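You operate a simulated robot arm through the tools that you are given. There is no shell and no other tool. Be economical: measure what you need, move in short steps, check, and stop when the job is done.

You run a simulated robot arm. Do the job below in one go: nothing can be reset, and whatever is moved stays where it is left.

Task
Set the right purple lever to OFF. Take the green twine cone on the top of the long teal table and put it away on the middle upper shelf under the ribbon bench. Stack the small dark green box that says "dots" from the top of the long teal table on top of the small dark green box that says "pegs". Press the red button two times. Open the black latch with white knob. Do these in any order. Set down upright: green twine cone. The right purple lever goes to its stop.

The check looks at the end state, three seconds after you hand in, the way a careful person would. Anything else that was tipped, shoved, dropped, spilled or broken makes it a failure.

Robot
A 6-joint arm with a fingered hand on a trunk, on a base that drives. Base frame: it is fixed to the floor where the robot stands at the start and does not move with it; the origin is under the middle of the robot, x ahead of it, y to its left, z up. Units: m, rad, N and s.
With the tool pointing down near the work surface it reaches from about 0.16 to 0.66 m from the robot's upright axis, wherever it stands. Its first joint turns from -2.897 to 2.897 rad. Places, roughly: black latch with white knob [0.4, 1.1, 1.3]; green twine cone (7x7x13 cm) [-0.6, -2.4, 0.9]; middle upper shelf under the ribbon bench [0.4, 1, 0.4]; red button [-2, -2.6, 1.3]; right purple lever [0.7, 0, 1.2]; small dark green box [-1.5, -2.75, 1]. Payload 4 kg.
The tool frame sits at the grasp point between the pads (the TCP): z along the fingers, y along the line on which they close. The tips reach 0.026 m beyond it. The gripper opens to 0.148 m. The gripper's body begins 0.073 m behind the TCP. The gripper is a hand of 3 fingers: y runs from the thumb to the fingers, the wrist lies at [0, 0, -0.239] in the tool frame, and closing takes about 1.5 s.
Orientation is that of the tool frame in the base frame, as a unit quaternion [w, x, y, z]. With the fingers straight down and closing along the base's y, the tool's x points along the base's -x, its y along +y and its z along -z.

Tools
- The arm moves only by the tool move_arm. Its argument "series" is a list of rows, each a list of 7 numbers: the gripper command, from -1 (shut) to 1 (fully open), values between in proportion, then the shift along the tool's x, y, z in units of 20 mm (1.0 is 20 mm), then the turn, a rotation vector about the tool's x, y, z in units of 4 degrees (1.0 is 4 degrees). In form: [[fingers, tx, ty, tz, rx, ry, rz], ...]. A call has 1 to 20 rows; each row shifts and turns the commanded pose from where the row before left it, along the tool's axes as they then stand. A call with a number of a shift or a turn outside -1 to 1 is refused whole. Rows are played at 5 a second. More than 0.05 m and 0.15 rad between two rows, or a gripper value outside its range, and nothing of the call is played. Where a pose cannot be reached the arm comes as near as it can. A force on the tool above 40 N (or 10 N above the force at the start of the call, whichever is more), or a blocked arm, ends the call early, and 0.2 s more pass. Each finger travels about 0.153 m/s and halts on what it meets, pressing with about 22 N; the grip force reading is that of the motor and also rises with nothing between the fingers. The clock runs only during rows and for 0.2 s after the last one: add rows that do not move to give the fingers time. It gives the time, the measured TCP pose, the force on the tool (base axes), the opening and the grip force at its end, in the units of the frame above (readings bear some noise), with the torque about the TCP (base axes, N m) and any sound that the robot's microphone picked up.
- Cameras (640 x 400 px; columns grow to the right, rows downward): "scene" is now at [0.0491, 0.2191, 1.4243]; the picture's right is [0.26, -0.96, 0.00], its down [-0.68, -0.19, -0.70] and it looks along [0.68, 0.19, -0.71] (base axes); focal length 214 px, centre (320, 200). "wrist" rides on the gripper at [0.068, -0.039, -0.09] in the tool frame; the picture's right is [0.50, 0.87, 0.00], its down [-0.66, 0.38, -0.65] and it looks along [-0.57, 0.33, 0.76] (tool axes); focal length 222 px, centre (320, 200). There is no depth. A picture from a camera that has moved, and an enlarged one, comes with that camera's place and axes in the base frame and with its lens. The place of the scene camera against the robot may be out by one fixed shift of up to 0.025 m in any direction.
- capture(camera): a new picture of that camera. The clock stands still meanwhile.
- move_column(by): slides the trunk up (or, below 0, down) by that many m; the arm and the scene camera ride with it, the base frame stays. It gives what a move gives, with no picture.
- drive_base(legs): drives the robot by 1 to 6 legs, each [ahead, left, turn to the left] in m, m and rad, along the robot's own axes; the way and the turn of a leg run together, so that a leg with both is an arc; at most 1.5 m and 3.142 rad a leg. The arm and the cameras ride along, it lands a little off, and it stops where it bumps. It gives what a move gives.
- hand_shape(shape): the hand has 3 fingers and takes this shape, open, in about a second: jaw (thumb against the fingers, like two jaws); tri (thumb and two fingers); tip (a fingertip pinch); poke (one finger out to press); point (the index stretched); flat (the hand flat); cup (the hand cupped); fist (a fist). The gripper value then closes the fingers along that shape, each until it touches; the sizes above hold for jaw. It gives what a move gives, with no picture.
- aim_head(pan, tilt): turns the head with the scene camera to pan (to the left, within 2.094 rad either way) and tilt (down, from -0.506 to 1.204), counted from straight ahead of the robot. It gives what a move gives.
- inspect(camera, box): a new picture of the part [left, top, right, bottom] of that camera's present view, enlarged. The clock stands still meanwhile.
- finish_job(): hands the job in; it is judged then, once.

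Go step by step. Nothing tells you exact positions but the pictures and the camera data: compare them with the known pose of the tool, close in by small moves and look again before you grip or let go. The budget is 165 turns and 120 pictures, counting those below and the enlarged ones. Unless the task says otherwise, let go and move clear before handing in, and close with one line.

The tools are called after "Request:" by a JSON object that holds its "op" and its "data". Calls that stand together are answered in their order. move_arm: Moves the arm, as the interface text tells. Its arguments: {"type":"object","properties":{"series":{"type":"array"}},"required":["series"]} The other tools are called the same way: move_column (by) slides the trunk up or down; hand_shape (shape) gives the hand a shape; drive_base (legs) drives the base; aim_head (pan, tilt) turns the head that bears the scene camera; capture (camera) takes a picture; inspect (camera, box) takes an enlarged picture of a part of a camera's view; finish_job () hands the job in.

At the start:

```text
clock: 0.0
eef_pos: [0.1801, 0.2955, 0.9995]
tcp_rot: [0.0, 0.0, 1.0, -0.001]
wrist_force: [-0.5, -0.1, -0.8]
wrist_torque: [0.02, 0.01, 0.02]
gripper_width: 0.1477
gripper_force: 0.1
shape: jaw
trunk travel left (down, up): [-0.15, 0.167]
robot x, y, heading: [0.0, -0.002, -0.003]
head pan, tilt: [0.267, 0.789]
```

scene: 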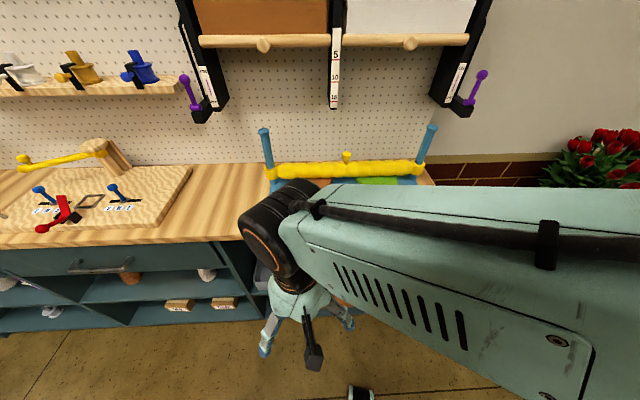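
wrist: 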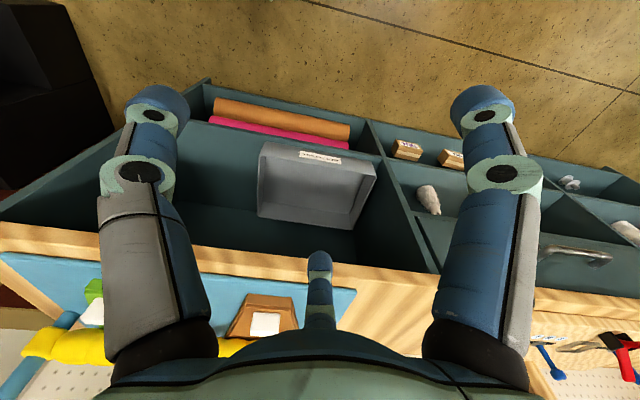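

I see a wall bench with two purple levers on a rack, and the arm in front of me. I'll look closer at the right purple lever and look around.

Request:
{"op": "inspect", "data": {"camera": "scene", "box": [400, 40, 520, 130]}}

Request:
{"op": "inspect", "data": {"camera": "scene", "box": [150, 40, 270, 130]}}

Request:
{"op": "aim_head", "data": {"pan": 0.9, "tilt": 0.3}}

Request:
{"op": "capture", "data": {"camera": "scene"}}

```text
4.44 times, centred on (460, 85) of scene
camera zoom: at [0.0491, 0.2191, 1.4243], right [0.26, -0.96, 0.0], down [-0.68, -0.19, -0.7], along [0.68, 0.19, -0.71], focal length 953 px, centre (-302, 711)
```

zoom: 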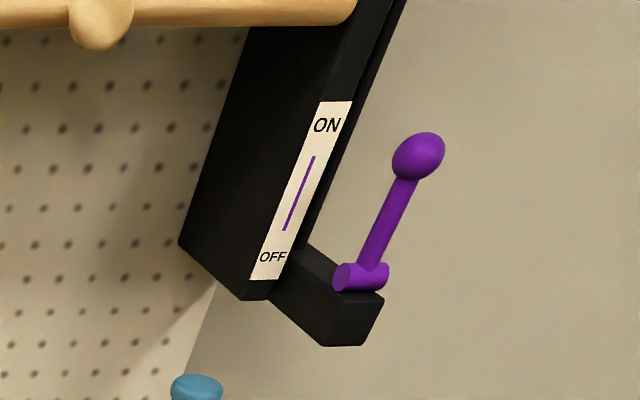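

```text
4.44 times, centred on (210, 85) of scene
camera zoom: at [0.0491, 0.2191, 1.4243], right [0.26, -0.96, 0.0], down [-0.68, -0.19, -0.7], along [0.68, 0.19, -0.71], focal length 953 px, centre (809, 711)
```

zoom: 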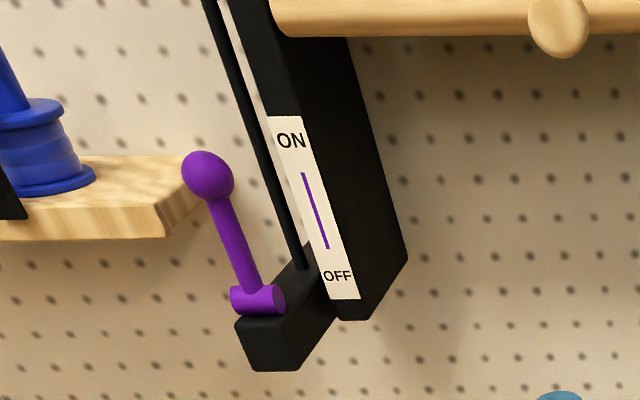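

```text
clock: 1.0
eef_pos: [0.1797, 0.2952, 0.9998]
tcp_rot: [0.0, 0.0, 1.0, -0.001]
wrist_force: [0.9, -0.1, -0.1]
wrist_torque: [0.02, -0.02, -0.01]
gripper_width: 0.1479
gripper_force: 0.0
shape: jaw
trunk travel left (down, up): [-0.15, 0.167]
robot x, y, heading: [0.0002, -0.0003, -0.007]
head pan, tilt: [0.901, 0.3]
```

```text
115 pictures are left
camera scene: at [0.0288, 0.2708, 1.4678], right [0.78, -0.62, 0.0], down [-0.18, -0.23, -0.96], along [0.59, 0.75, -0.3], focal length 214 px, centre (320, 200)
```

scene: 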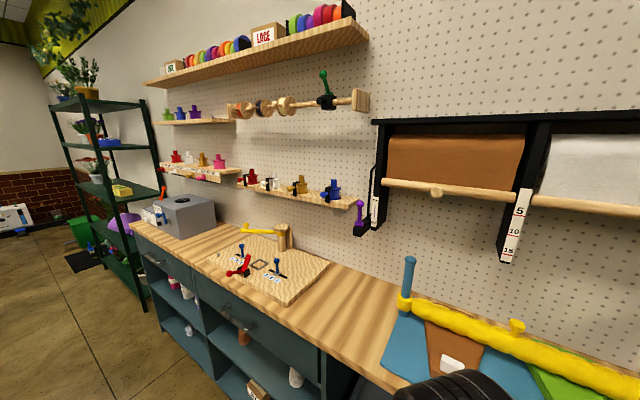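

The lever sits in the ON (up) position. I'll zoom on the wall area where the latch should be, and on the shelves.

Request:
{"op": "inspect", "data": {"camera": "scene", "box": [140, 60, 380, 210]}}

Request:
{"op": "inspect", "data": {"camera": "scene", "box": [120, 210, 340, 400]}}

Request:
{"op": "aim_head", "data": {"pan": 0.0, "tilt": 0.3}}

Request:
{"op": "capture", "data": {"camera": "scene"}}

Request:
{"op": "aim_head", "data": {"pan": -2.0, "tilt": 0.2}}

Request:
{"op": "capture", "data": {"camera": "scene"}}

```text
2.67 times, centred on (260, 135) of scene
camera zoom: at [0.0288, 0.2708, 1.4678], right [0.78, -0.62, 0.0], down [-0.18, -0.23, -0.96], along [0.59, 0.75, -0.3], focal length 572 px, centre (480, 373)
```

zoom: 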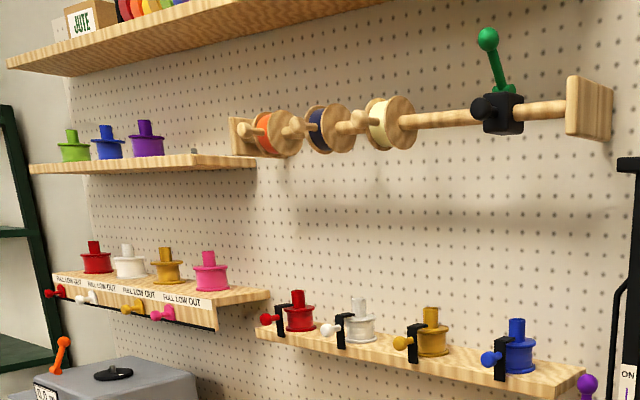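

```text
2.11 times, centred on (230, 305) of scene
camera zoom: at [0.0288, 0.2708, 1.4678], right [0.78, -0.62, 0.0], down [-0.18, -0.23, -0.96], along [0.59, 0.75, -0.3], focal length 452 px, centre (510, -21)
```

zoom: 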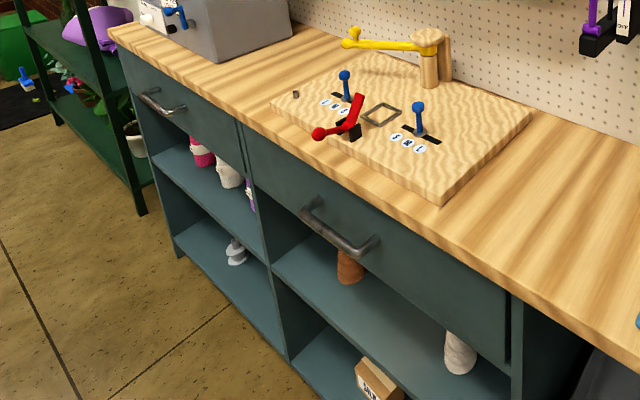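

```text
clock: 2.2
eef_pos: [0.1782, 0.2942, 1.0002]
tcp_rot: [0.0, 0.0, 1.0, 0.0]
wrist_force: [-0.3, 1.1, 0.9]
wrist_torque: [0.04, -0.02, 0.0]
gripper_width: 0.1476
gripper_force: 0.1
shape: jaw
trunk travel left (down, up): [-0.15, 0.167]
robot x, y, heading: [0.001, 0.003, 0.002]
head pan, tilt: [0.0, 0.3]
```

```text
112 pictures are left
camera scene: at [0.0641, 0.1978, 1.4678], right [0.0, -1.0, 0.0], down [-0.3, 0.0, -0.96], along [0.96, 0.0, -0.3], focal length 214 px, centre (320, 200)
```

scene: 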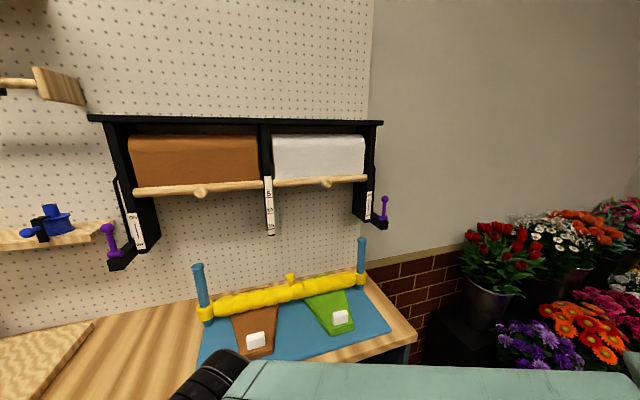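

```text
clock: 4.2
eef_pos: [0.1786, 0.2944, 1.0001]
tcp_rot: [0.0, 0.0, 1.0, 0.0]
wrist_force: [0.1, -1.1, 0.0]
wrist_torque: [0.03, 0.0, 0.01]
gripper_width: 0.1478
gripper_force: 0.0
shape: jaw
trunk travel left (down, up): [-0.15, 0.167]
robot x, y, heading: [0.0005, 0.0014, 0.003]
head pan, tilt: [-2.0, 0.201]
```

```text
111 pictures are left
camera scene: at [-0.068, 0.113, 1.4771], right [-0.91, 0.42, 0.0], down [0.08, 0.18, -0.98], along [-0.41, -0.89, -0.2], focal length 214 px, centre (320, 200)
```

scene: 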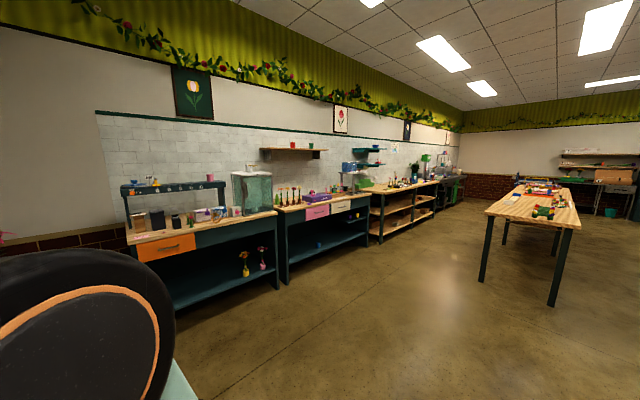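

The lever is ahead; the latch row (red, white, yellow, blue knobs) is to the left; the other tables are behind on the right. First a sharper look at the lever.

Request:
{"op": "aim_head", "data": {"pan": -0.25, "tilt": 0.3}}

Request:
{"op": "inspect", "data": {"camera": "scene", "box": [240, 140, 400, 240]}}

Request:
{"op": "move_column", "data": {"by": 0.15}}

Request:
{"op": "inspect", "data": {"camera": "scene", "box": [240, 160, 400, 260]}}

```text
clock: 5.9
eef_pos: [0.1789, 0.2937, 0.9999]
tcp_rot: [0.0, 0.0, 1.0, 0.0]
wrist_force: [0.4, -0.2, 0.8]
wrist_torque: [0.04, 0.02, 0.02]
gripper_width: 0.148
gripper_force: 0.0
shape: jaw
trunk travel left (down, up): [-0.15, 0.167]
robot x, y, heading: [-0.0011, -0.0006, -0.002]
head pan, tilt: [-0.25, 0.3]
```

```text
4.00 times, centred on (320, 190) of scene
camera zoom: at [0.0612, 0.1746, 1.4678], right [-0.25, -0.97, 0.0], down [-0.29, 0.07, -0.96], along [0.93, -0.24, -0.3], focal length 858 px, centre (320, 240)
```

zoom: 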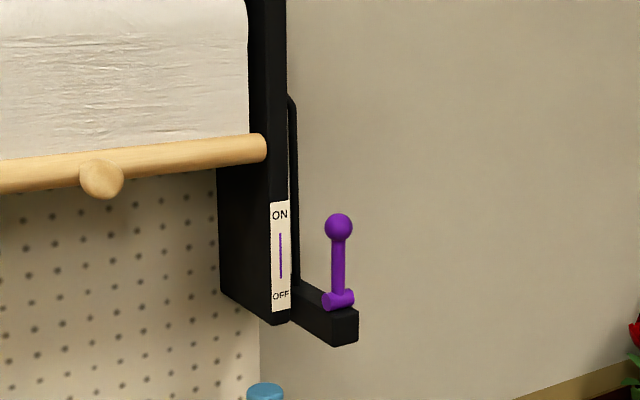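

```text
clock: 7.7
eef_pos: [0.1784, 0.2949, 1.15]
tcp_rot: [0.0, 0.0, 1.0, 0.0]
wrist_force: [0.3, -0.6, -0.2]
wrist_torque: [-0.04, -0.03, 0.02]
gripper_width: 0.148
gripper_force: 0.1
shape: jaw
trunk travel left (down, up): [-0.3, 0.017]
robot x, y, heading: [-0.0015, -0.002, -0.001]
head pan, tilt: [-0.25, 0.3]
```

```text
4.00 times, centred on (320, 210) of scene
camera zoom: at [0.0486, 0.1747, 1.6202], right [-0.25, -0.97, 0.0], down [-0.29, 0.07, -0.96], along [0.93, -0.24, -0.3], focal length 858 px, centre (320, 160)
```

zoom: 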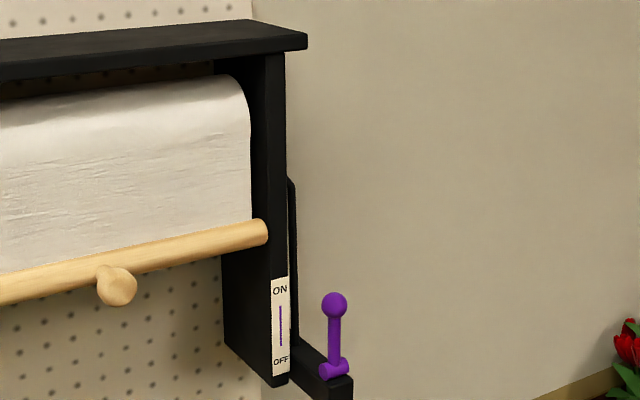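

The knob appears at about (0.725, -0.012, 1.264), its pivot 0.065 m straight below it, and the frame front is about 0.08 m behind. I'll bring the hand up in front of it, then tilt it 45° forward.

Request:
{"op": "move_arm", "data": {"series": [[0, -0.94, -0.956, -0.575, 0, 0, 0], [0, -0.94, -0.956, -0.575, 0, 0, 0], [0, -0.94, -0.956, -0.575, 0, 0, 0], [0, -0.94, -0.956, -0.575, 0, 0, 0], [0, -0.94, -0.956, -0.575, 0, 0, 0], [0, -0.94, -0.956, -0.575, 0, 0, 0], [0, -0.94, -0.956, -0.575, 0, 0, 0], [0, -0.94, -0.956, -0.575, 0, 0, 0], [0, -0.94, -0.956, -0.575, 0, 0, 0], [0, -0.94, -0.956, -0.575, 0, 0, 0], [0, -0.94, -0.956, -0.575, 0, 0, 0], [0, -0.94, -0.956, -0.575, 0, 0, 0], [0, -0.94, -0.956, -0.575, 0, 0, 0], [0, -0.94, -0.956, -0.575, 0, 0, 0], [0, -0.94, -0.956, -0.575, 0, 0, 0], [0, -0.94, -0.956, -0.575, 0, 0, 0]]}}

Request:
{"op": "move_arm", "data": {"series": [[0, 0, 0, 0, 0, -0.9375, 0], [0, 0, 0, 0, 0, -0.9375, 0], [0, 0, 0, 0, 0, -0.9375, 0], [0, 0, 0, 0, 0, -0.9375, 0], [0, 0, 0, 0, 0, -0.9375, 0], [0, 0, 0, 0, 0, -0.9375, 0], [0, 0, 0, 0, 0, -0.9375, 0], [0, 0, 0, 0, 0, -0.9375, 0], [0, 0, 0, 0, 0, -0.9375, 0], [0, 0, 0, 0, 0, -0.9375, 0], [0, 0, 0, 0, 0, -0.9375, 0], [0, 0, 0, 0, 0, -0.9375, 0]]}}

Request:
{"op": "capture", "data": {"camera": "wrist"}}

Request:
{"op": "capture", "data": {"camera": "scene"}}

```text
clock: 11.1
eef_pos: [0.4807, -0.0099, 1.3326]
tcp_rot: [0.0, 0.0, 1.0, 0.0]
wrist_force: [0.1, -0.2, 0.4]
wrist_torque: [0.01, 0.03, 0.03]
gripper_width: 0.0746
gripper_force: 0.1
shape: jaw
trunk travel left (down, up): [-0.3, 0.017]
robot x, y, heading: [-0.0, -0.0015, 0.004]
head pan, tilt: [-0.25, 0.3]
```

```text
clock: 13.7
eef_pos: [0.4811, -0.0107, 1.3347]
tcp_rot: [0.383, 0.0, 0.924, 0.0]
wrist_force: [-0.2, -0.3, 0.8]
wrist_torque: [-0.01, 0.01, -0.01]
gripper_width: 0.0742
gripper_force: 0.2
shape: jaw
trunk travel left (down, up): [-0.3, 0.017]
robot x, y, heading: [0.0036, 0.0001, 0.002]
head pan, tilt: [-0.25, 0.3]
```

```text
108 pictures are left
camera wrist: at [0.3686, -0.0493, 1.3505], right [-0.35, 0.87, -0.35], down [0.0, 0.38, 0.93], along [0.94, 0.33, -0.13], focal length 222 px, centre (320, 200)
```

wrist: 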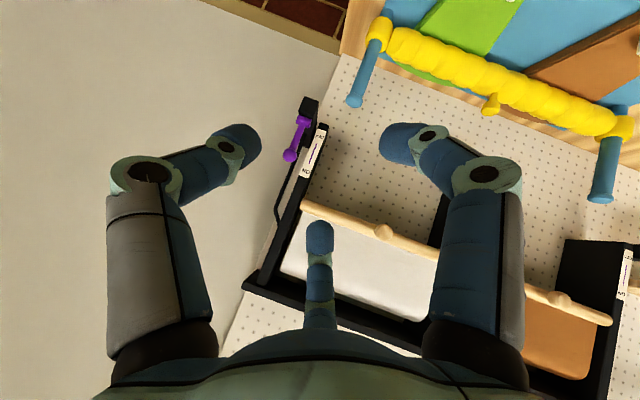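

```text
107 pictures are left
camera scene: at [0.0491, 0.1746, 1.6202], right [-0.25, -0.97, 0.0], down [-0.29, 0.07, -0.96], along [0.93, -0.24, -0.3], focal length 214 px, centre (320, 200)
```

scene: 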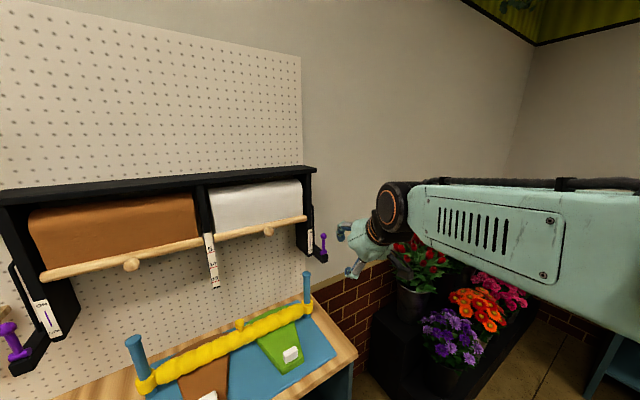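

Knob by the wrist camera is near (0.72, -0.002, 1.255). I'll approach to 7 cm short of it and look again.

Request:
{"op": "move_arm", "data": {"series": [[0, -0.706, 0.056, 0.963, 0, 0, 0], [0, -0.706, 0.056, 0.963, 0, 0, 0], [0, -0.706, 0.056, 0.963, 0, 0, 0], [0, -0.706, 0.056, 0.963, 0, 0, 0], [0, -0.706, 0.056, 0.963, 0, 0, 0], [0, -0.706, 0.056, 0.963, 0, 0, 0], [0, -0.706, 0.056, 0.963, 0, 0, 0], [0, -0.706, 0.056, 0.963, 0, 0, 0]]}}

Request:
{"op": "capture", "data": {"camera": "wrist"}}

Request:
{"op": "inspect", "data": {"camera": "scene", "box": [260, 190, 400, 280]}}

```text
clock: 15.5
eef_pos: [0.6724, -0.0023, 1.3041]
tcp_rot: [0.383, 0.0, 0.924, 0.0]
wrist_force: [-0.3, 0.6, -0.1]
wrist_torque: [-0.02, -0.02, 0.03]
gripper_width: 0.0745
gripper_force: 0.1
shape: jaw
trunk travel left (down, up): [-0.3, 0.017]
robot x, y, heading: [0.0031, -0.0005, 0.002]
head pan, tilt: [-0.25, 0.3]
```

```text
106 pictures are left
camera wrist: at [0.5595, -0.0406, 1.3203], right [-0.35, 0.87, -0.35], down [0.0, 0.38, 0.93], along [0.94, 0.33, -0.13], focal length 222 px, centre (320, 200)
```

wrist: 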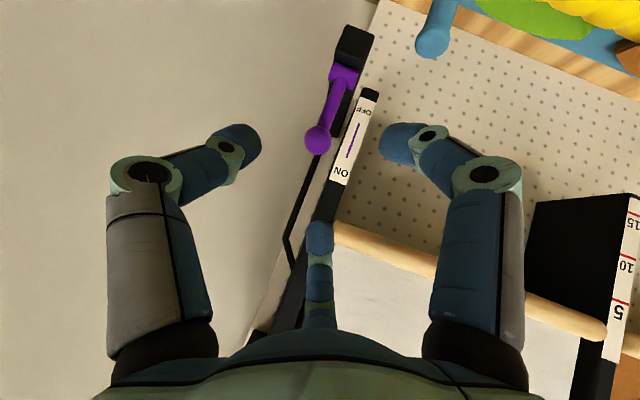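

```text
4.44 times, centred on (330, 235) of scene
camera zoom: at [0.0507, 0.1746, 1.6202], right [-0.25, -0.97, 0.0], down [-0.29, 0.07, -0.95], along [0.93, -0.24, -0.3], focal length 953 px, centre (276, 44)
```

zoom: 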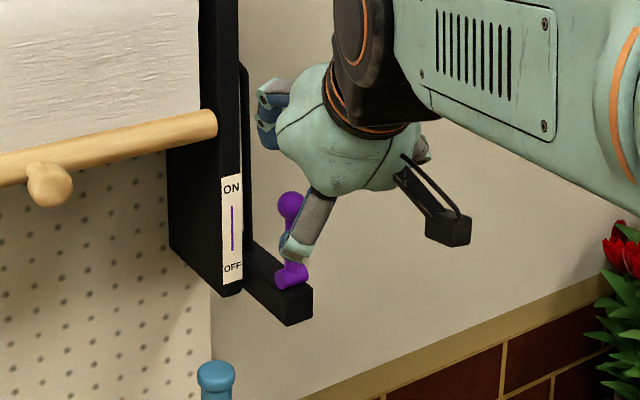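

Triangulated knob ≈ (0.74, 0.001, 1.249), so I advance about 87 mm along the tool and close gently.

Request:
{"op": "move_arm", "data": {"series": [[0, -0.09, 0.03, 0.87, 0, 0, 0], [0, -0.09, 0.03, 0.87, 0, 0, 0], [0, -0.09, 0.03, 0.87, 0, 0, 0], [0, -0.09, 0.03, 0.87, 0, 0, 0], [0, -0.09, 0.03, 0.87, 0, 0, 0], [0, 0, 0, 0, 0, 0, 0]]}}

Request:
{"op": "capture", "data": {"camera": "wrist"}}

Request:
{"op": "inspect", "data": {"camera": "scene", "box": [260, 190, 400, 280]}}

```text
clock: 16.9
eef_pos: [0.7372, -0.0007, 1.2497]
tcp_rot: [0.383, 0.0, 0.924, 0.0]
wrist_force: [-1.0, -2.9, -0.3]
wrist_torque: [0.08, 0.0, -0.08]
gripper_width: 0.0732
gripper_force: 0.1
shape: jaw
trunk travel left (down, up): [-0.3, 0.017]
robot x, y, heading: [-0.0011, -0.0021, 0.0]
head pan, tilt: [-0.25, 0.3]
```

```text
104 pictures are left
camera wrist: at [0.6251, -0.0395, 1.2653], right [-0.35, 0.87, -0.35], down [0.0, 0.38, 0.93], along [0.94, 0.33, -0.13], focal length 222 px, centre (320, 200)
```

wrist: 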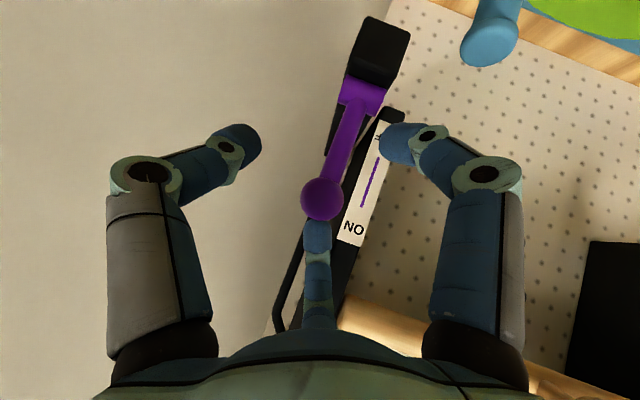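

```text
4.44 times, centred on (330, 235) of scene
camera zoom: at [0.0493, 0.1742, 1.6202], right [-0.25, -0.97, 0.0], down [-0.29, 0.07, -0.96], along [0.93, -0.24, -0.3], focal length 953 px, centre (276, 44)
```

zoom: 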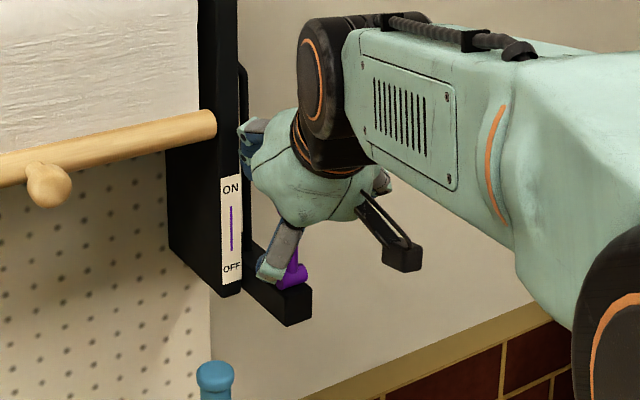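

The knob sits right at the grasp point. I close the fingers now.

Request:
{"op": "move_arm", "data": {"series": [[-0.5, 0, 0, 0, 0, 0, 0], [-1, 0, 0, 0, 0, 0, 0], [-1, 0, 0, 0, 0, 0, 0], [-1, 0, 0, 0, 0, 0, 0], [-1, 0, 0, 0, 0, 0, 0], [-1, 0, 0, 0, 0, 0, 0]]}}

Request:
{"op": "capture", "data": {"camera": "wrist"}}

```text
clock: 18.3
eef_pos: [0.7376, -0.0012, 1.2488]
tcp_rot: [0.382, 0.0, 0.924, 0.0]
wrist_force: [1.5, -3.5, -3.9]
wrist_torque: [0.1, 0.0, 0.01]
gripper_width: 0.0054
gripper_force: 22.0
shape: jaw
trunk travel left (down, up): [-0.3, 0.017]
robot x, y, heading: [-0.0002, 0.0011, -0.001]
head pan, tilt: [-0.25, 0.3]
```

```text
102 pictures are left
camera wrist: at [0.6258, -0.0395, 1.2648], right [-0.35, 0.87, -0.35], down [0.0, 0.38, 0.93], along [0.94, 0.33, -0.14], focal length 222 px, centre (320, 200)
```

wrist: 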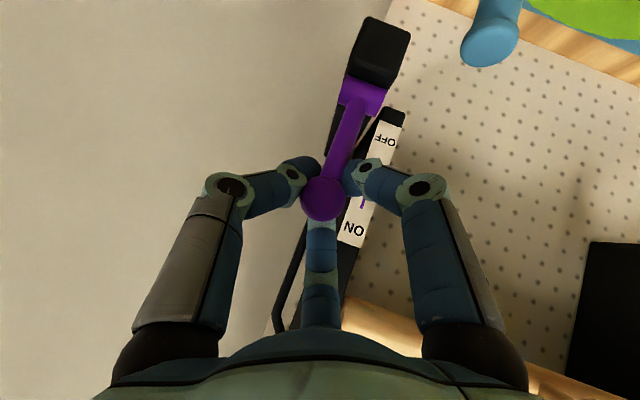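

The fingers have closed around the lever just behind the knob. I pull it along its arc toward me, in part.

Request:
{"op": "move_arm", "data": {"series": [[-1, 0.316, 0, -0.243, 0, 0, 0], [-1, 0.316, 0, -0.243, 0, 0, 0], [-1, 0.367, 0, -0.152, 0, 0, 0], [-1, 0.367, 0, -0.152, 0, 0, 0], [-1, 0.394, 0, -0.051, 0, 0, 0], [-1, 0.394, 0, -0.051, 0, 0, 0]]}}

Request:
{"op": "capture", "data": {"camera": "wrist"}}

```text
clock: 19.7
eef_pos: [0.695, -0.005, 1.2295]
tcp_rot: [0.383, 0.002, 0.924, 0.001]
wrist_force: [12.7, -29.4, -0.8]
wrist_torque: [-0.08, -0.19, 0.15]
gripper_width: 0.0041
gripper_force: 21.7
shape: jaw
trunk travel left (down, up): [-0.3, 0.017]
robot x, y, heading: [-0.0037, -0.0044, 0.001]
head pan, tilt: [-0.25, 0.3]
```

```text
101 pictures are left
camera wrist: at [0.5837, -0.0438, 1.246], right [-0.35, 0.87, -0.35], down [0.0, 0.38, 0.93], along [0.94, 0.33, -0.13], focal length 222 px, centre (320, 200)
```

wrist: 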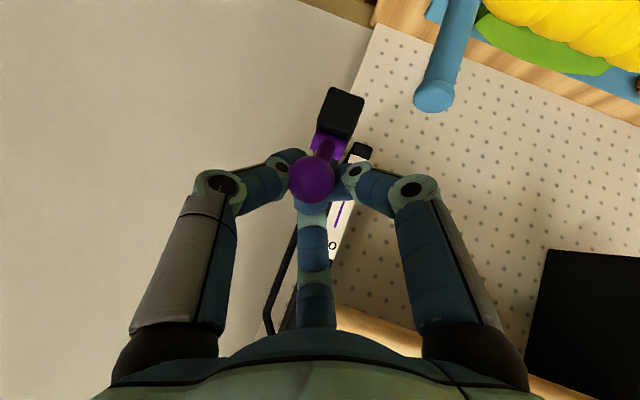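

The lever is moving, with a sideways load toward -y. I'll give way a few mm that way and continue the arc.

Request:
{"op": "move_arm", "data": {"series": [[-1, 0, -0.2, 0, 0, 0, 0], [-1, 0, -0.2, 0, 0, 0, 0], [-1, 0.394, 0, 0.051, 0, 0, 0], [-1, 0.394, 0, 0.051, 0, 0, 0]]}}

```text
clock: 20.8
eef_pos: [0.6908, -0.0072, 1.2277]
tcp_rot: [0.393, -0.001, 0.92, 0.0]
wrist_force: [20.4, -6.3, 8.4]
wrist_torque: [-0.15, -0.16, 0.34]
gripper_width: 0.0033
gripper_force: 22.4
shape: jaw
trunk travel left (down, up): [-0.3, 0.017]
robot x, y, heading: [0.002, -0.0018, 0.003]
head pan, tilt: [-0.25, 0.3]
stopped in row 4: the force on the tool passed its limit at 44 N (the readings are from after the stop); the commanded pose is now the measured one
```

Request:
{"op": "capture", "data": {"camera": "wrist"}}

Request:
{"op": "inspect", "data": {"camera": "scene", "box": [260, 190, 400, 280]}}

```text
100 pictures are left
camera wrist: at [0.5793, -0.0461, 1.241], right [-0.35, 0.87, -0.36], down [-0.02, 0.38, 0.93], along [0.94, 0.33, -0.11], focal length 222 px, centre (320, 200)
```

wrist: 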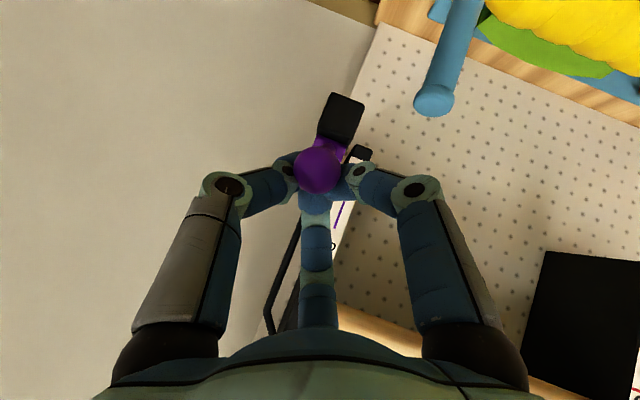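

```text
4.44 times, centred on (330, 235) of scene
camera zoom: at [0.0524, 0.1738, 1.62], right [-0.25, -0.97, 0.0], down [-0.29, 0.07, -0.95], along [0.93, -0.24, -0.3], focal length 953 px, centre (276, 44)
```

zoom: 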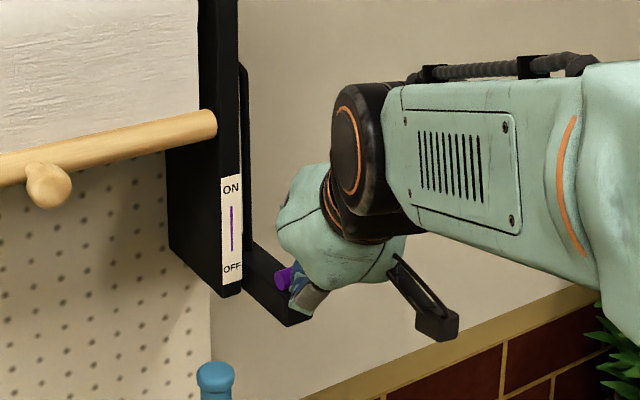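

The fingertips are probably against the block by now. I'll open, back off and look at how far the lever has gone.

Request:
{"op": "move_arm", "data": {"series": [[-0.2, 0, 0, 0, 0, 0, 0], [0, 0, 0, 0, 0, 0, 0], [0, 0, 0, -0.8, 0, 0, 0], [0, 0, 0, -1, 0, 0, 0], [0, 0, 0, -1, 0, 0, 0], [0, 0, 0, -1, 0, 0, 0], [0, 0, 0, -1, 0, 0, 0], [0, 0, 0, -1, 0, 0, 0]]}}

Request:
{"op": "capture", "data": {"camera": "wrist"}}

Request:
{"op": "inspect", "data": {"camera": "scene", "box": [260, 190, 400, 280]}}

```text
clock: 22.6
eef_pos: [0.6048, -0.0044, 1.307]
tcp_rot: [0.391, -0.001, 0.92, 0.0]
wrist_force: [-1.0, 0.8, -0.1]
wrist_torque: [-0.03, -0.01, 0.01]
gripper_width: 0.0733
gripper_force: 0.0
shape: jaw
trunk travel left (down, up): [-0.3, 0.017]
robot x, y, heading: [-0.0035, -0.0026, -0.001]
head pan, tilt: [-0.25, 0.3]
```

```text
98 pictures are left
camera wrist: at [0.492, -0.0434, 1.3204], right [-0.35, 0.87, -0.36], down [-0.01, 0.38, 0.93], along [0.94, 0.33, -0.12], focal length 222 px, centre (320, 200)
```

wrist: 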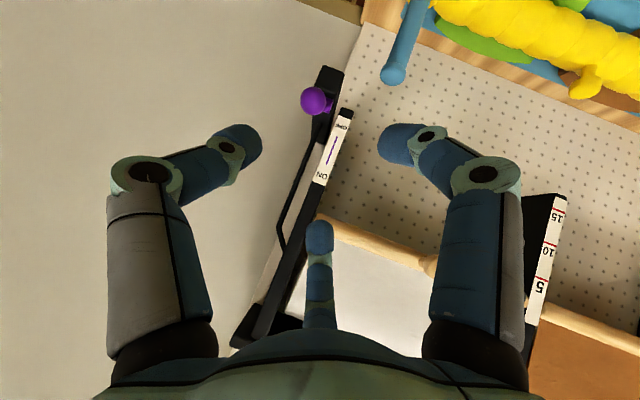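

```text
4.44 times, centred on (330, 235) of scene
camera zoom: at [0.049, 0.1748, 1.6202], right [-0.25, -0.97, 0.0], down [-0.29, 0.07, -0.96], along [0.93, -0.24, -0.3], focal length 953 px, centre (276, 44)
```

zoom: 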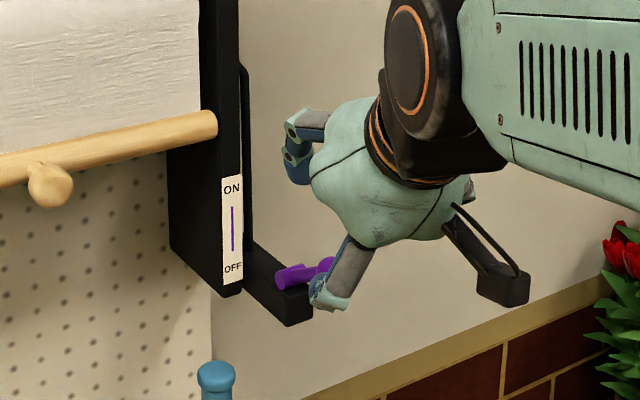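

The lever is now roughly 30° above horizontal, knob ≈ (0.68, -0.018, 1.217). I'll close the hand, point it more downward, and press the knob down from above.

Request:
{"op": "move_arm", "data": {"series": [[-0.5, 0, 0, 0, 0, 1, 0], [-1, 0, 0, 0, 0, 1, 0], [-1, 0, 0, 0, 0, 1, 0], [-1, 0, 0, 0, 0, 1, 0], [-1, 0, 0, 0, 0, 1, 0], [-1, 0, 0, 0, 0, 1, 0], [-1, 0, 0, 0, 0, 0.5, 0], [-1, -0.727, -0.233, 0.6, 0, 0, 0], [-1, -0.727, -0.233, 0.6, 0, 0, 0], [-1, -0.727, -0.233, 0.6, 0, 0, 0]]}}

Request:
{"op": "capture", "data": {"camera": "wrist"}}

Request:
{"op": "inspect", "data": {"camera": "scene", "box": [260, 190, 400, 280]}}

```text
clock: 24.8
eef_pos: [0.6576, -0.0199, 1.2846]
tcp_rot: [0.173, 0.0, 0.985, 0.0]
wrist_force: [0.1, -0.1, -0.4]
wrist_torque: [0.0, 0.0, -0.02]
gripper_width: 0.0
gripper_force: 22.6
shape: jaw
trunk travel left (down, up): [-0.3, 0.017]
robot x, y, heading: [-0.0022, -0.0009, -0.001]
head pan, tilt: [-0.25, 0.3]
```

```text
96 pictures are left
camera wrist: at [0.5636, -0.0594, 1.3473], right [-0.47, 0.87, -0.17], down [0.39, 0.38, 0.84], along [0.79, 0.33, -0.52], focal length 222 px, centre (320, 200)
```

wrist: 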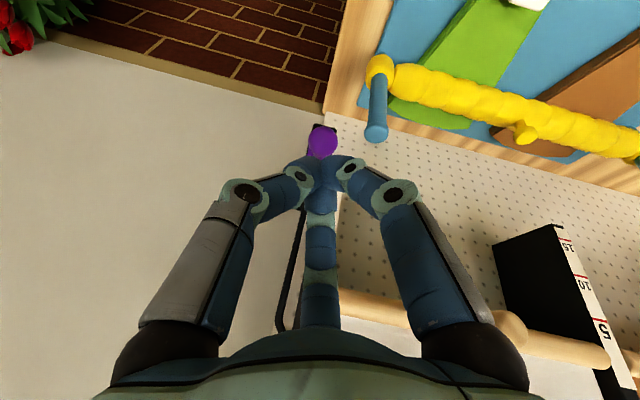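

```text
4.44 times, centred on (330, 235) of scene
camera zoom: at [0.0508, 0.1746, 1.6202], right [-0.25, -0.97, 0.0], down [-0.29, 0.07, -0.95], along [0.93, -0.24, -0.3], focal length 953 px, centre (276, 44)
```

zoom: 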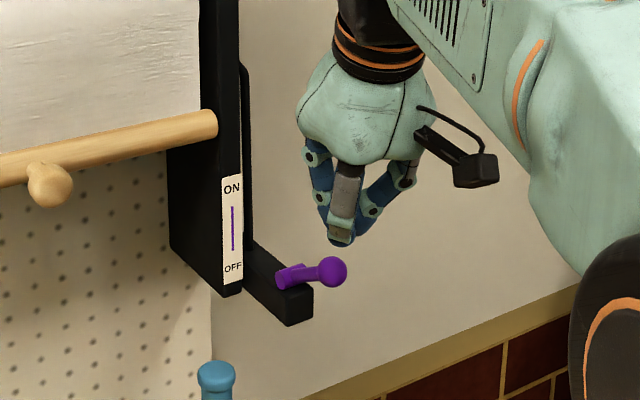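

The knob is just below the fingertips. I press straight down in small steps until it stops.

Request:
{"op": "move_arm", "data": {"series": [[-1, 0.171, 0, 0.47, 0, 0, 0], [-1, 0.171, 0, 0.47, 0, 0, 0], [-1, 0.171, 0, 0.47, 0, 0, 0], [-1, 0.171, 0, 0.47, 0, 0, 0], [-1, 0.171, 0, 0.47, 0, 0, 0], [-1, 0.171, 0, 0.47, 0, 0, 0]]}}

Request:
{"op": "inspect", "data": {"camera": "scene", "box": [260, 190, 400, 280]}}

Request:
{"op": "capture", "data": {"camera": "wrist"}}

```text
clock: 26.1
eef_pos: [0.654, -0.0185, 1.2282]
tcp_rot: [0.173, 0.0, 0.985, -0.001]
wrist_force: [-14.9, 0.6, 6.4]
wrist_torque: [0.04, 0.05, 0.1]
gripper_width: 0.0
gripper_force: 22.5
shape: jaw
trunk travel left (down, up): [-0.3, 0.017]
robot x, y, heading: [0.0038, 0.0019, 0.0]
head pan, tilt: [-0.25, 0.3]
```

```text
4.44 times, centred on (330, 235) of scene
camera zoom: at [0.0453, 0.1753, 1.6203], right [-0.25, -0.97, 0.0], down [-0.28, 0.07, -0.96], along [0.93, -0.24, -0.29], focal length 953 px, centre (276, 44)
```

zoom: 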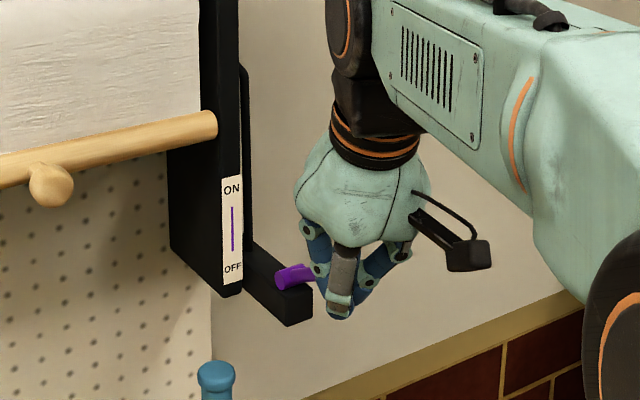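

```text
93 pictures are left
camera wrist: at [0.5595, -0.0577, 1.2905], right [-0.47, 0.87, -0.17], down [0.39, 0.38, 0.84], along [0.79, 0.33, -0.52], focal length 222 px, centre (320, 200)
```

wrist: 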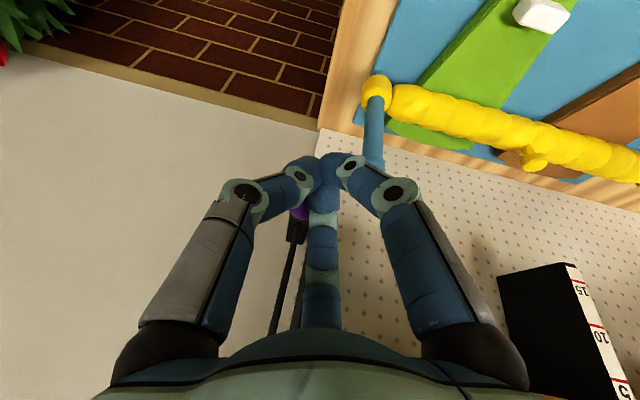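

The fingers slid to the near side of the knob. I'll lift, check the lever, and come in further out.

Request:
{"op": "move_arm", "data": {"series": [[-1, 0.3, 0, 0, 0, 0, 0], [-1, 0, 0, -1, 0, 0, 0], [-1, 0, 0, -1, 0, 0, 0], [-1, 0, 0, -1, 0, 0, 0]]}}

Request:
{"op": "inspect", "data": {"camera": "scene", "box": [260, 190, 400, 280]}}

Request:
{"op": "inspect", "data": {"camera": "wrist", "box": [240, 90, 400, 190]}}

```text
clock: 27.1
eef_pos: [0.6319, -0.0193, 1.2818]
tcp_rot: [0.174, -0.001, 0.985, 0.0]
wrist_force: [-0.1, -0.3, -0.3]
wrist_torque: [-0.01, 0.0, -0.03]
gripper_width: 0.0
gripper_force: 21.9
shape: jaw
trunk travel left (down, up): [-0.3, 0.017]
robot x, y, heading: [-0.003, 0.0013, 0.002]
head pan, tilt: [-0.25, 0.3]
```

```text
4.44 times, centred on (330, 235) of scene
camera zoom: at [0.0494, 0.1747, 1.6202], right [-0.25, -0.97, 0.0], down [-0.29, 0.07, -0.96], along [0.93, -0.24, -0.3], focal length 953 px, centre (276, 44)
```

zoom: 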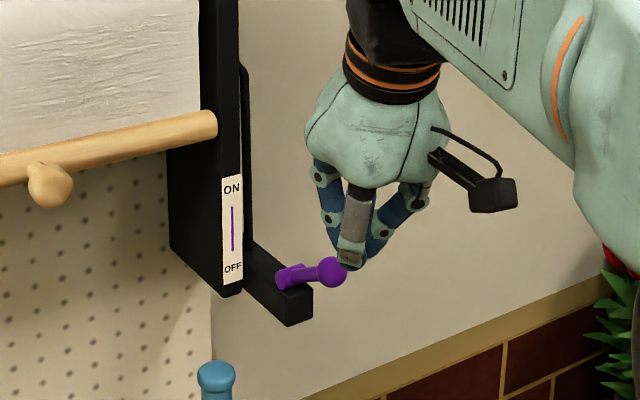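

```text
4.00 times, centred on (320, 140) of wrist
camera zoom: at [0.5372, -0.0583, 1.3435], right [-0.47, 0.87, -0.17], down [0.39, 0.38, 0.84], along [0.79, 0.33, -0.52], focal length 888 px, centre (320, 440)
```

zoom: 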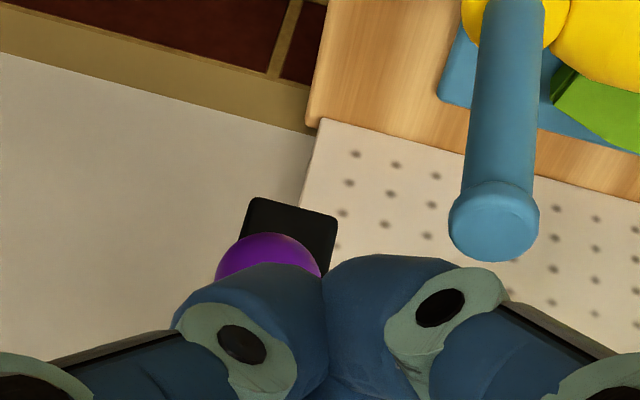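

The knob is at (0.68, -0.018, 1.22), about 30° above horizontal. I'll shift outward above it and press again, gently, to learn whether it is already at its stop.

Request:
{"op": "move_arm", "data": {"series": [[-1, -0.7, 0.03, 0.255, 0, 0, 0], [-1, -0.7, 0.03, 0.255, 0, 0, 0], [-1, -0.7, 0.03, 0.255, 0, 0, 0], [-1, 0.171, 0, 0.47, 0, 0, 0], [-1, 0.171, 0, 0.47, 0, 0, 0], [-1, 0.171, 0, 0.47, 0, 0, 0]]}}

Request:
{"op": "inspect", "data": {"camera": "scene", "box": [260, 190, 400, 280]}}

```text
clock: 28.6
eef_pos: [0.6756, -0.02, 1.2538]
tcp_rot: [0.175, -0.001, 0.985, 0.001]
wrist_force: [-2.8, 0.8, 11.4]
wrist_torque: [0.05, 0.03, -0.01]
gripper_width: 0.0
gripper_force: 22.0
shape: jaw
trunk travel left (down, up): [-0.3, 0.017]
robot x, y, heading: [0.0, -0.0009, -0.002]
head pan, tilt: [-0.25, 0.3]
```

```text
4.44 times, centred on (330, 235) of scene
camera zoom: at [0.0477, 0.1749, 1.6204], right [-0.25, -0.97, 0.0], down [-0.29, 0.07, -0.96], along [0.93, -0.24, -0.29], focal length 953 px, centre (276, 44)
```

zoom: 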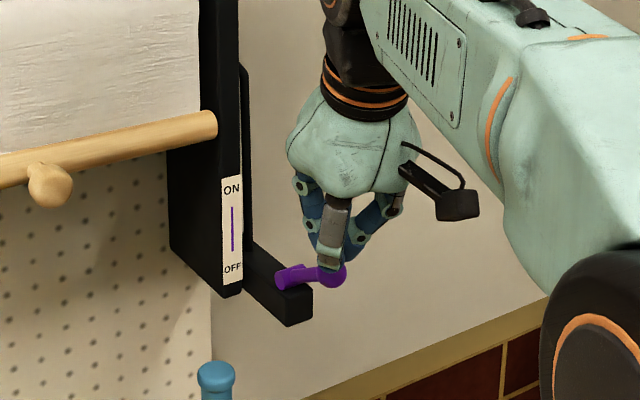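

Fingertips are on the knob with 11 N. I press a bit more.

Request:
{"op": "move_arm", "data": {"series": [[-1, 0.1, 0, 0.25, 0, 0, 0], [-1, 0.1, 0, 0.25, 0, 0, 0], [-1, 0.1, 0, 0.25, 0, 0, 0], [-1, 0.1, 0, 0.25, 0, 0, 0]]}}

Request:
{"op": "inspect", "data": {"camera": "scene", "box": [260, 190, 400, 280]}}

```text
clock: 29.2
eef_pos: [0.6728, -0.0177, 1.2511]
tcp_rot: [0.183, -0.001, 0.983, 0.001]
wrist_force: [-9.6, 0.1, 22.3]
wrist_torque: [-0.01, 0.07, 0.0]
gripper_width: 0.0
gripper_force: 22.2
shape: jaw
trunk travel left (down, up): [-0.3, 0.017]
robot x, y, heading: [0.0031, -0.0004, -0.001]
head pan, tilt: [-0.25, 0.3]
stopped in row 3: the force on the tool passed its limit at 45 N (the readings are from after the stop); the commanded pose is now the measured one
```

```text
4.44 times, centred on (330, 235) of scene
camera zoom: at [0.0445, 0.175, 1.6203], right [-0.25, -0.97, 0.0], down [-0.28, 0.07, -0.96], along [0.93, -0.24, -0.29], focal length 953 px, centre (276, 44)
```

zoom: 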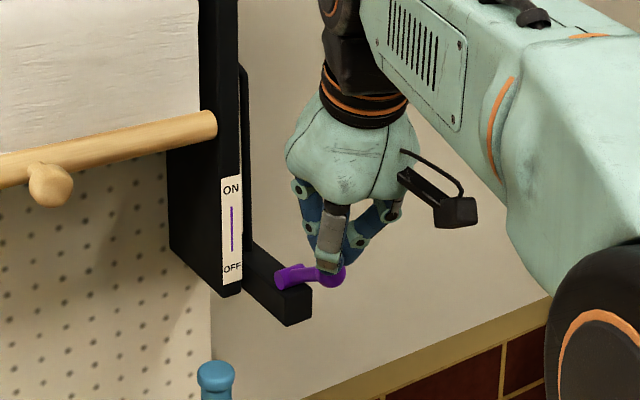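

The knob no longer moves under 45 N, so the lever is at its stop. I lift and back away, then look.

Request:
{"op": "move_arm", "data": {"series": [[-1, 0, 0, -1, 0, 0, 0], [-1, 0, 0, -1, 0, 0, 0], [-1, 0.9, 0, -0.8, 0, 0, 0], [-1, 1, 0, 0, 0, 0, 0], [-1, 1, 0, 0, 0, 0, 0], [-1, 1, 0, 0, 0, 0, 0], [-1, 1, 0, 0, 0, 0, 0], [-1, 1, 0, 0, 0, 0, 0], [-1, 1, 0, 0, 0, 0, 0], [-1, 1, 0, 0, 0, 0, 0], [-1, 1, 0, 0, 0, 0, 0], [-1, 1, 0, 0, 0, 0, 0]]}}

Request:
{"op": "inspect", "data": {"camera": "scene", "box": [240, 190, 400, 290]}}

Request:
{"op": "capture", "data": {"camera": "wrist"}}

```text
clock: 31.8
eef_pos: [0.4711, -0.0192, 1.2304]
tcp_rot: [0.179, 0.0, 0.984, -0.001]
wrist_force: [0.6, 0.5, 0.4]
wrist_torque: [-0.02, -0.02, -0.01]
gripper_width: 0.0
gripper_force: 21.7
shape: jaw
trunk travel left (down, up): [-0.3, 0.017]
robot x, y, heading: [-0.0011, -0.0016, 0.002]
head pan, tilt: [-0.25, 0.3]
```

```text
4.00 times, centred on (320, 240) of scene
camera zoom: at [0.0488, 0.1748, 1.6202], right [-0.25, -0.97, 0.0], down [-0.29, 0.07, -0.96], along [0.93, -0.24, -0.3], focal length 858 px, centre (320, 40)
```

zoom: 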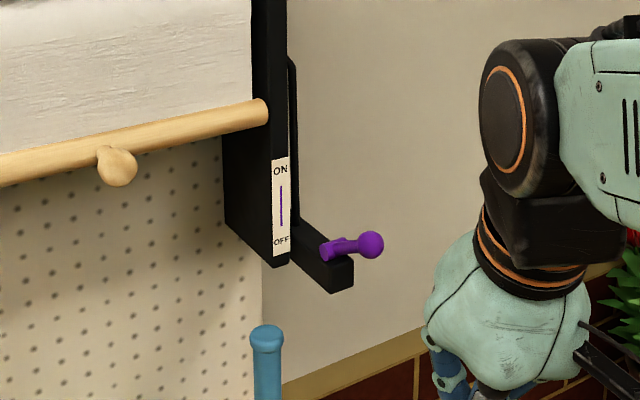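

```text
87 pictures are left
camera wrist: at [0.3758, -0.0582, 1.2909], right [-0.47, 0.87, -0.18], down [0.38, 0.38, 0.84], along [0.8, 0.33, -0.51], focal length 222 px, centre (320, 200)
```

wrist: 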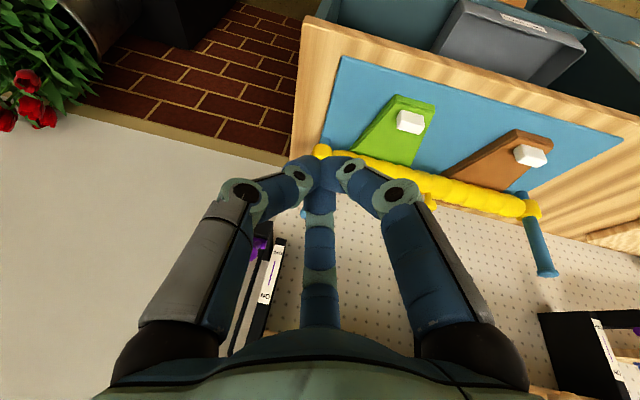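

The lever is at OFF. Next I retract the arm and drive left toward the latch row.

Request:
{"op": "move_arm", "data": {"series": [[0, 1, 0, 0, 0, 1, 0], [0, 1, 0, 0, 0, 1, 0], [0, 1, 0, 0, 0, 1, 0], [0, 1, 0, 0, 0, 1, 0], [0, 1, 0, 0, 0, 1, 0], [0, 1, 0, 0, 0, 0.15, 0], [0, 1, 0.5, 0, 0, 0, 0], [0, 1, 0.5, 0, 0, 0, 0], [0, 1, 0.5, 0, 0, 0, 0], [0, 1, 0.5, 0, 0, 0, 0], [0, 0.5, 0.5, 0, 0, 0, 0]]}}

Request:
{"op": "drive_base", "data": {"legs": [[0, 0.8, 0]]}}

Request:
{"op": "aim_head", "data": {"pan": 0.2, "tilt": 0.45}}

Request:
{"op": "capture", "data": {"camera": "scene"}}

```text
clock: 34.2
eef_pos: [0.2665, 0.0323, 1.2051]
tcp_rot: [0.001, 0.0, 1.0, -0.001]
wrist_force: [-0.3, -0.2, -0.2]
wrist_torque: [-0.03, 0.02, -0.02]
gripper_width: 0.074
gripper_force: 0.0
shape: jaw
trunk travel left (down, up): [-0.3, 0.017]
robot x, y, heading: [-0.0027, -0.0043, -0.001]
head pan, tilt: [-0.25, 0.3]
```

```text
clock: 41.6
eef_pos: [0.2714, 0.8258, 1.2059]
tcp_rot: [0.0, 0.005, 1.0, 0.0]
wrist_force: [-0.6, 0.6, 0.7]
wrist_torque: [0.03, 0.01, -0.01]
gripper_width: 0.0737
gripper_force: 0.0
shape: jaw
trunk travel left (down, up): [-0.3, 0.017]
robot x, y, heading: [0.0032, 0.7984, -0.015]
head pan, tilt: [-0.25, 0.3]
```

```text
clock: 42.5
eef_pos: [0.2708, 0.8267, 1.2075]
tcp_rot: [0.0, 0.005, 1.0, 0.001]
wrist_force: [-0.5, -0.1, -0.2]
wrist_torque: [0.03, -0.06, 0.03]
gripper_width: 0.0737
gripper_force: 0.1
shape: jaw
trunk travel left (down, up): [-0.3, 0.017]
robot x, y, heading: [0.0059, 0.7991, -0.009]
head pan, tilt: [0.201, 0.45]
```

```text
86 pictures are left
camera scene: at [0.0565, 1.015, 1.6063], right [0.19, -0.98, 0.0], down [-0.43, -0.08, -0.9], along [0.88, 0.17, -0.43], focal length 214 px, centre (320, 200)
```

scene: 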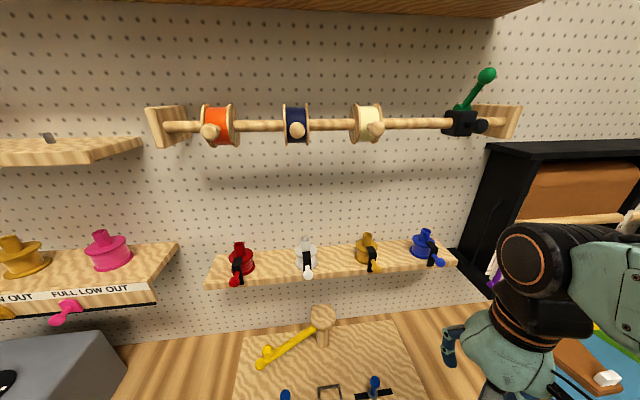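

Request:
{"op": "inspect", "data": {"camera": "scene", "box": [200, 220, 460, 300]}}

Request:
{"op": "inspect", "data": {"camera": "scene", "box": [270, 225, 350, 290]}}

Request:
{"op": "capture", "data": {"camera": "wrist"}}

```text
2.46 times, centred on (330, 260) of scene
camera zoom: at [0.0565, 1.015, 1.6063], right [0.19, -0.98, 0.0], down [-0.43, -0.08, -0.9], along [0.88, 0.17, -0.43], focal length 528 px, centre (295, 52)
```

zoom: 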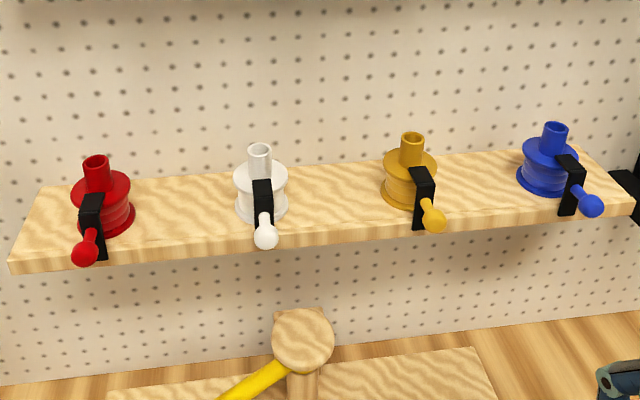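

```text
6.15 times, centred on (310, 258) of scene
camera zoom: at [0.0565, 1.015, 1.6063], right [0.19, -0.98, 0.0], down [-0.43, -0.08, -0.9], along [0.88, 0.17, -0.43], focal length 1320 px, centre (382, -154)
```

zoom: 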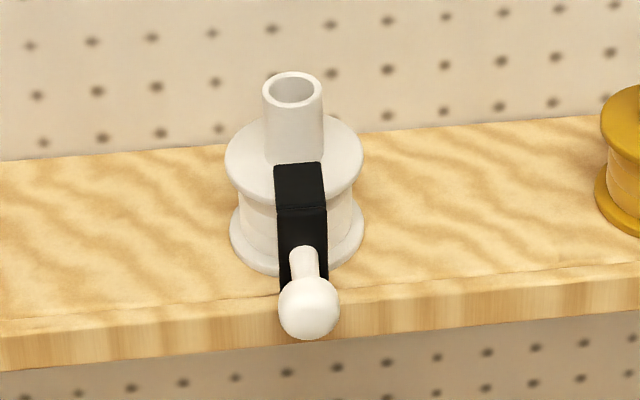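

```text
83 pictures are left
camera wrist: at [0.2026, 0.7895, 1.2972], right [-0.49, 0.87, 0.0], down [0.66, 0.37, 0.65], along [0.57, 0.32, -0.76], focal length 222 px, centre (320, 200)
```

wrist: 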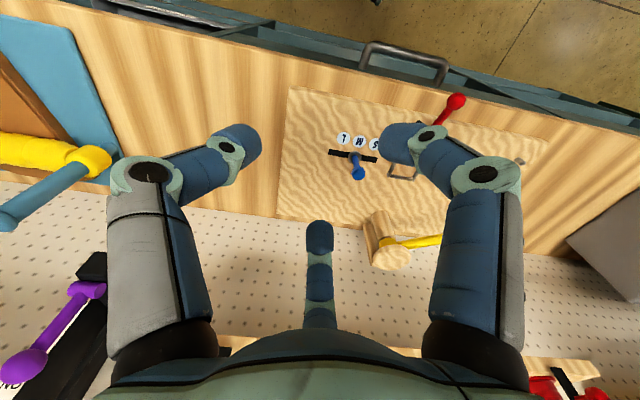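

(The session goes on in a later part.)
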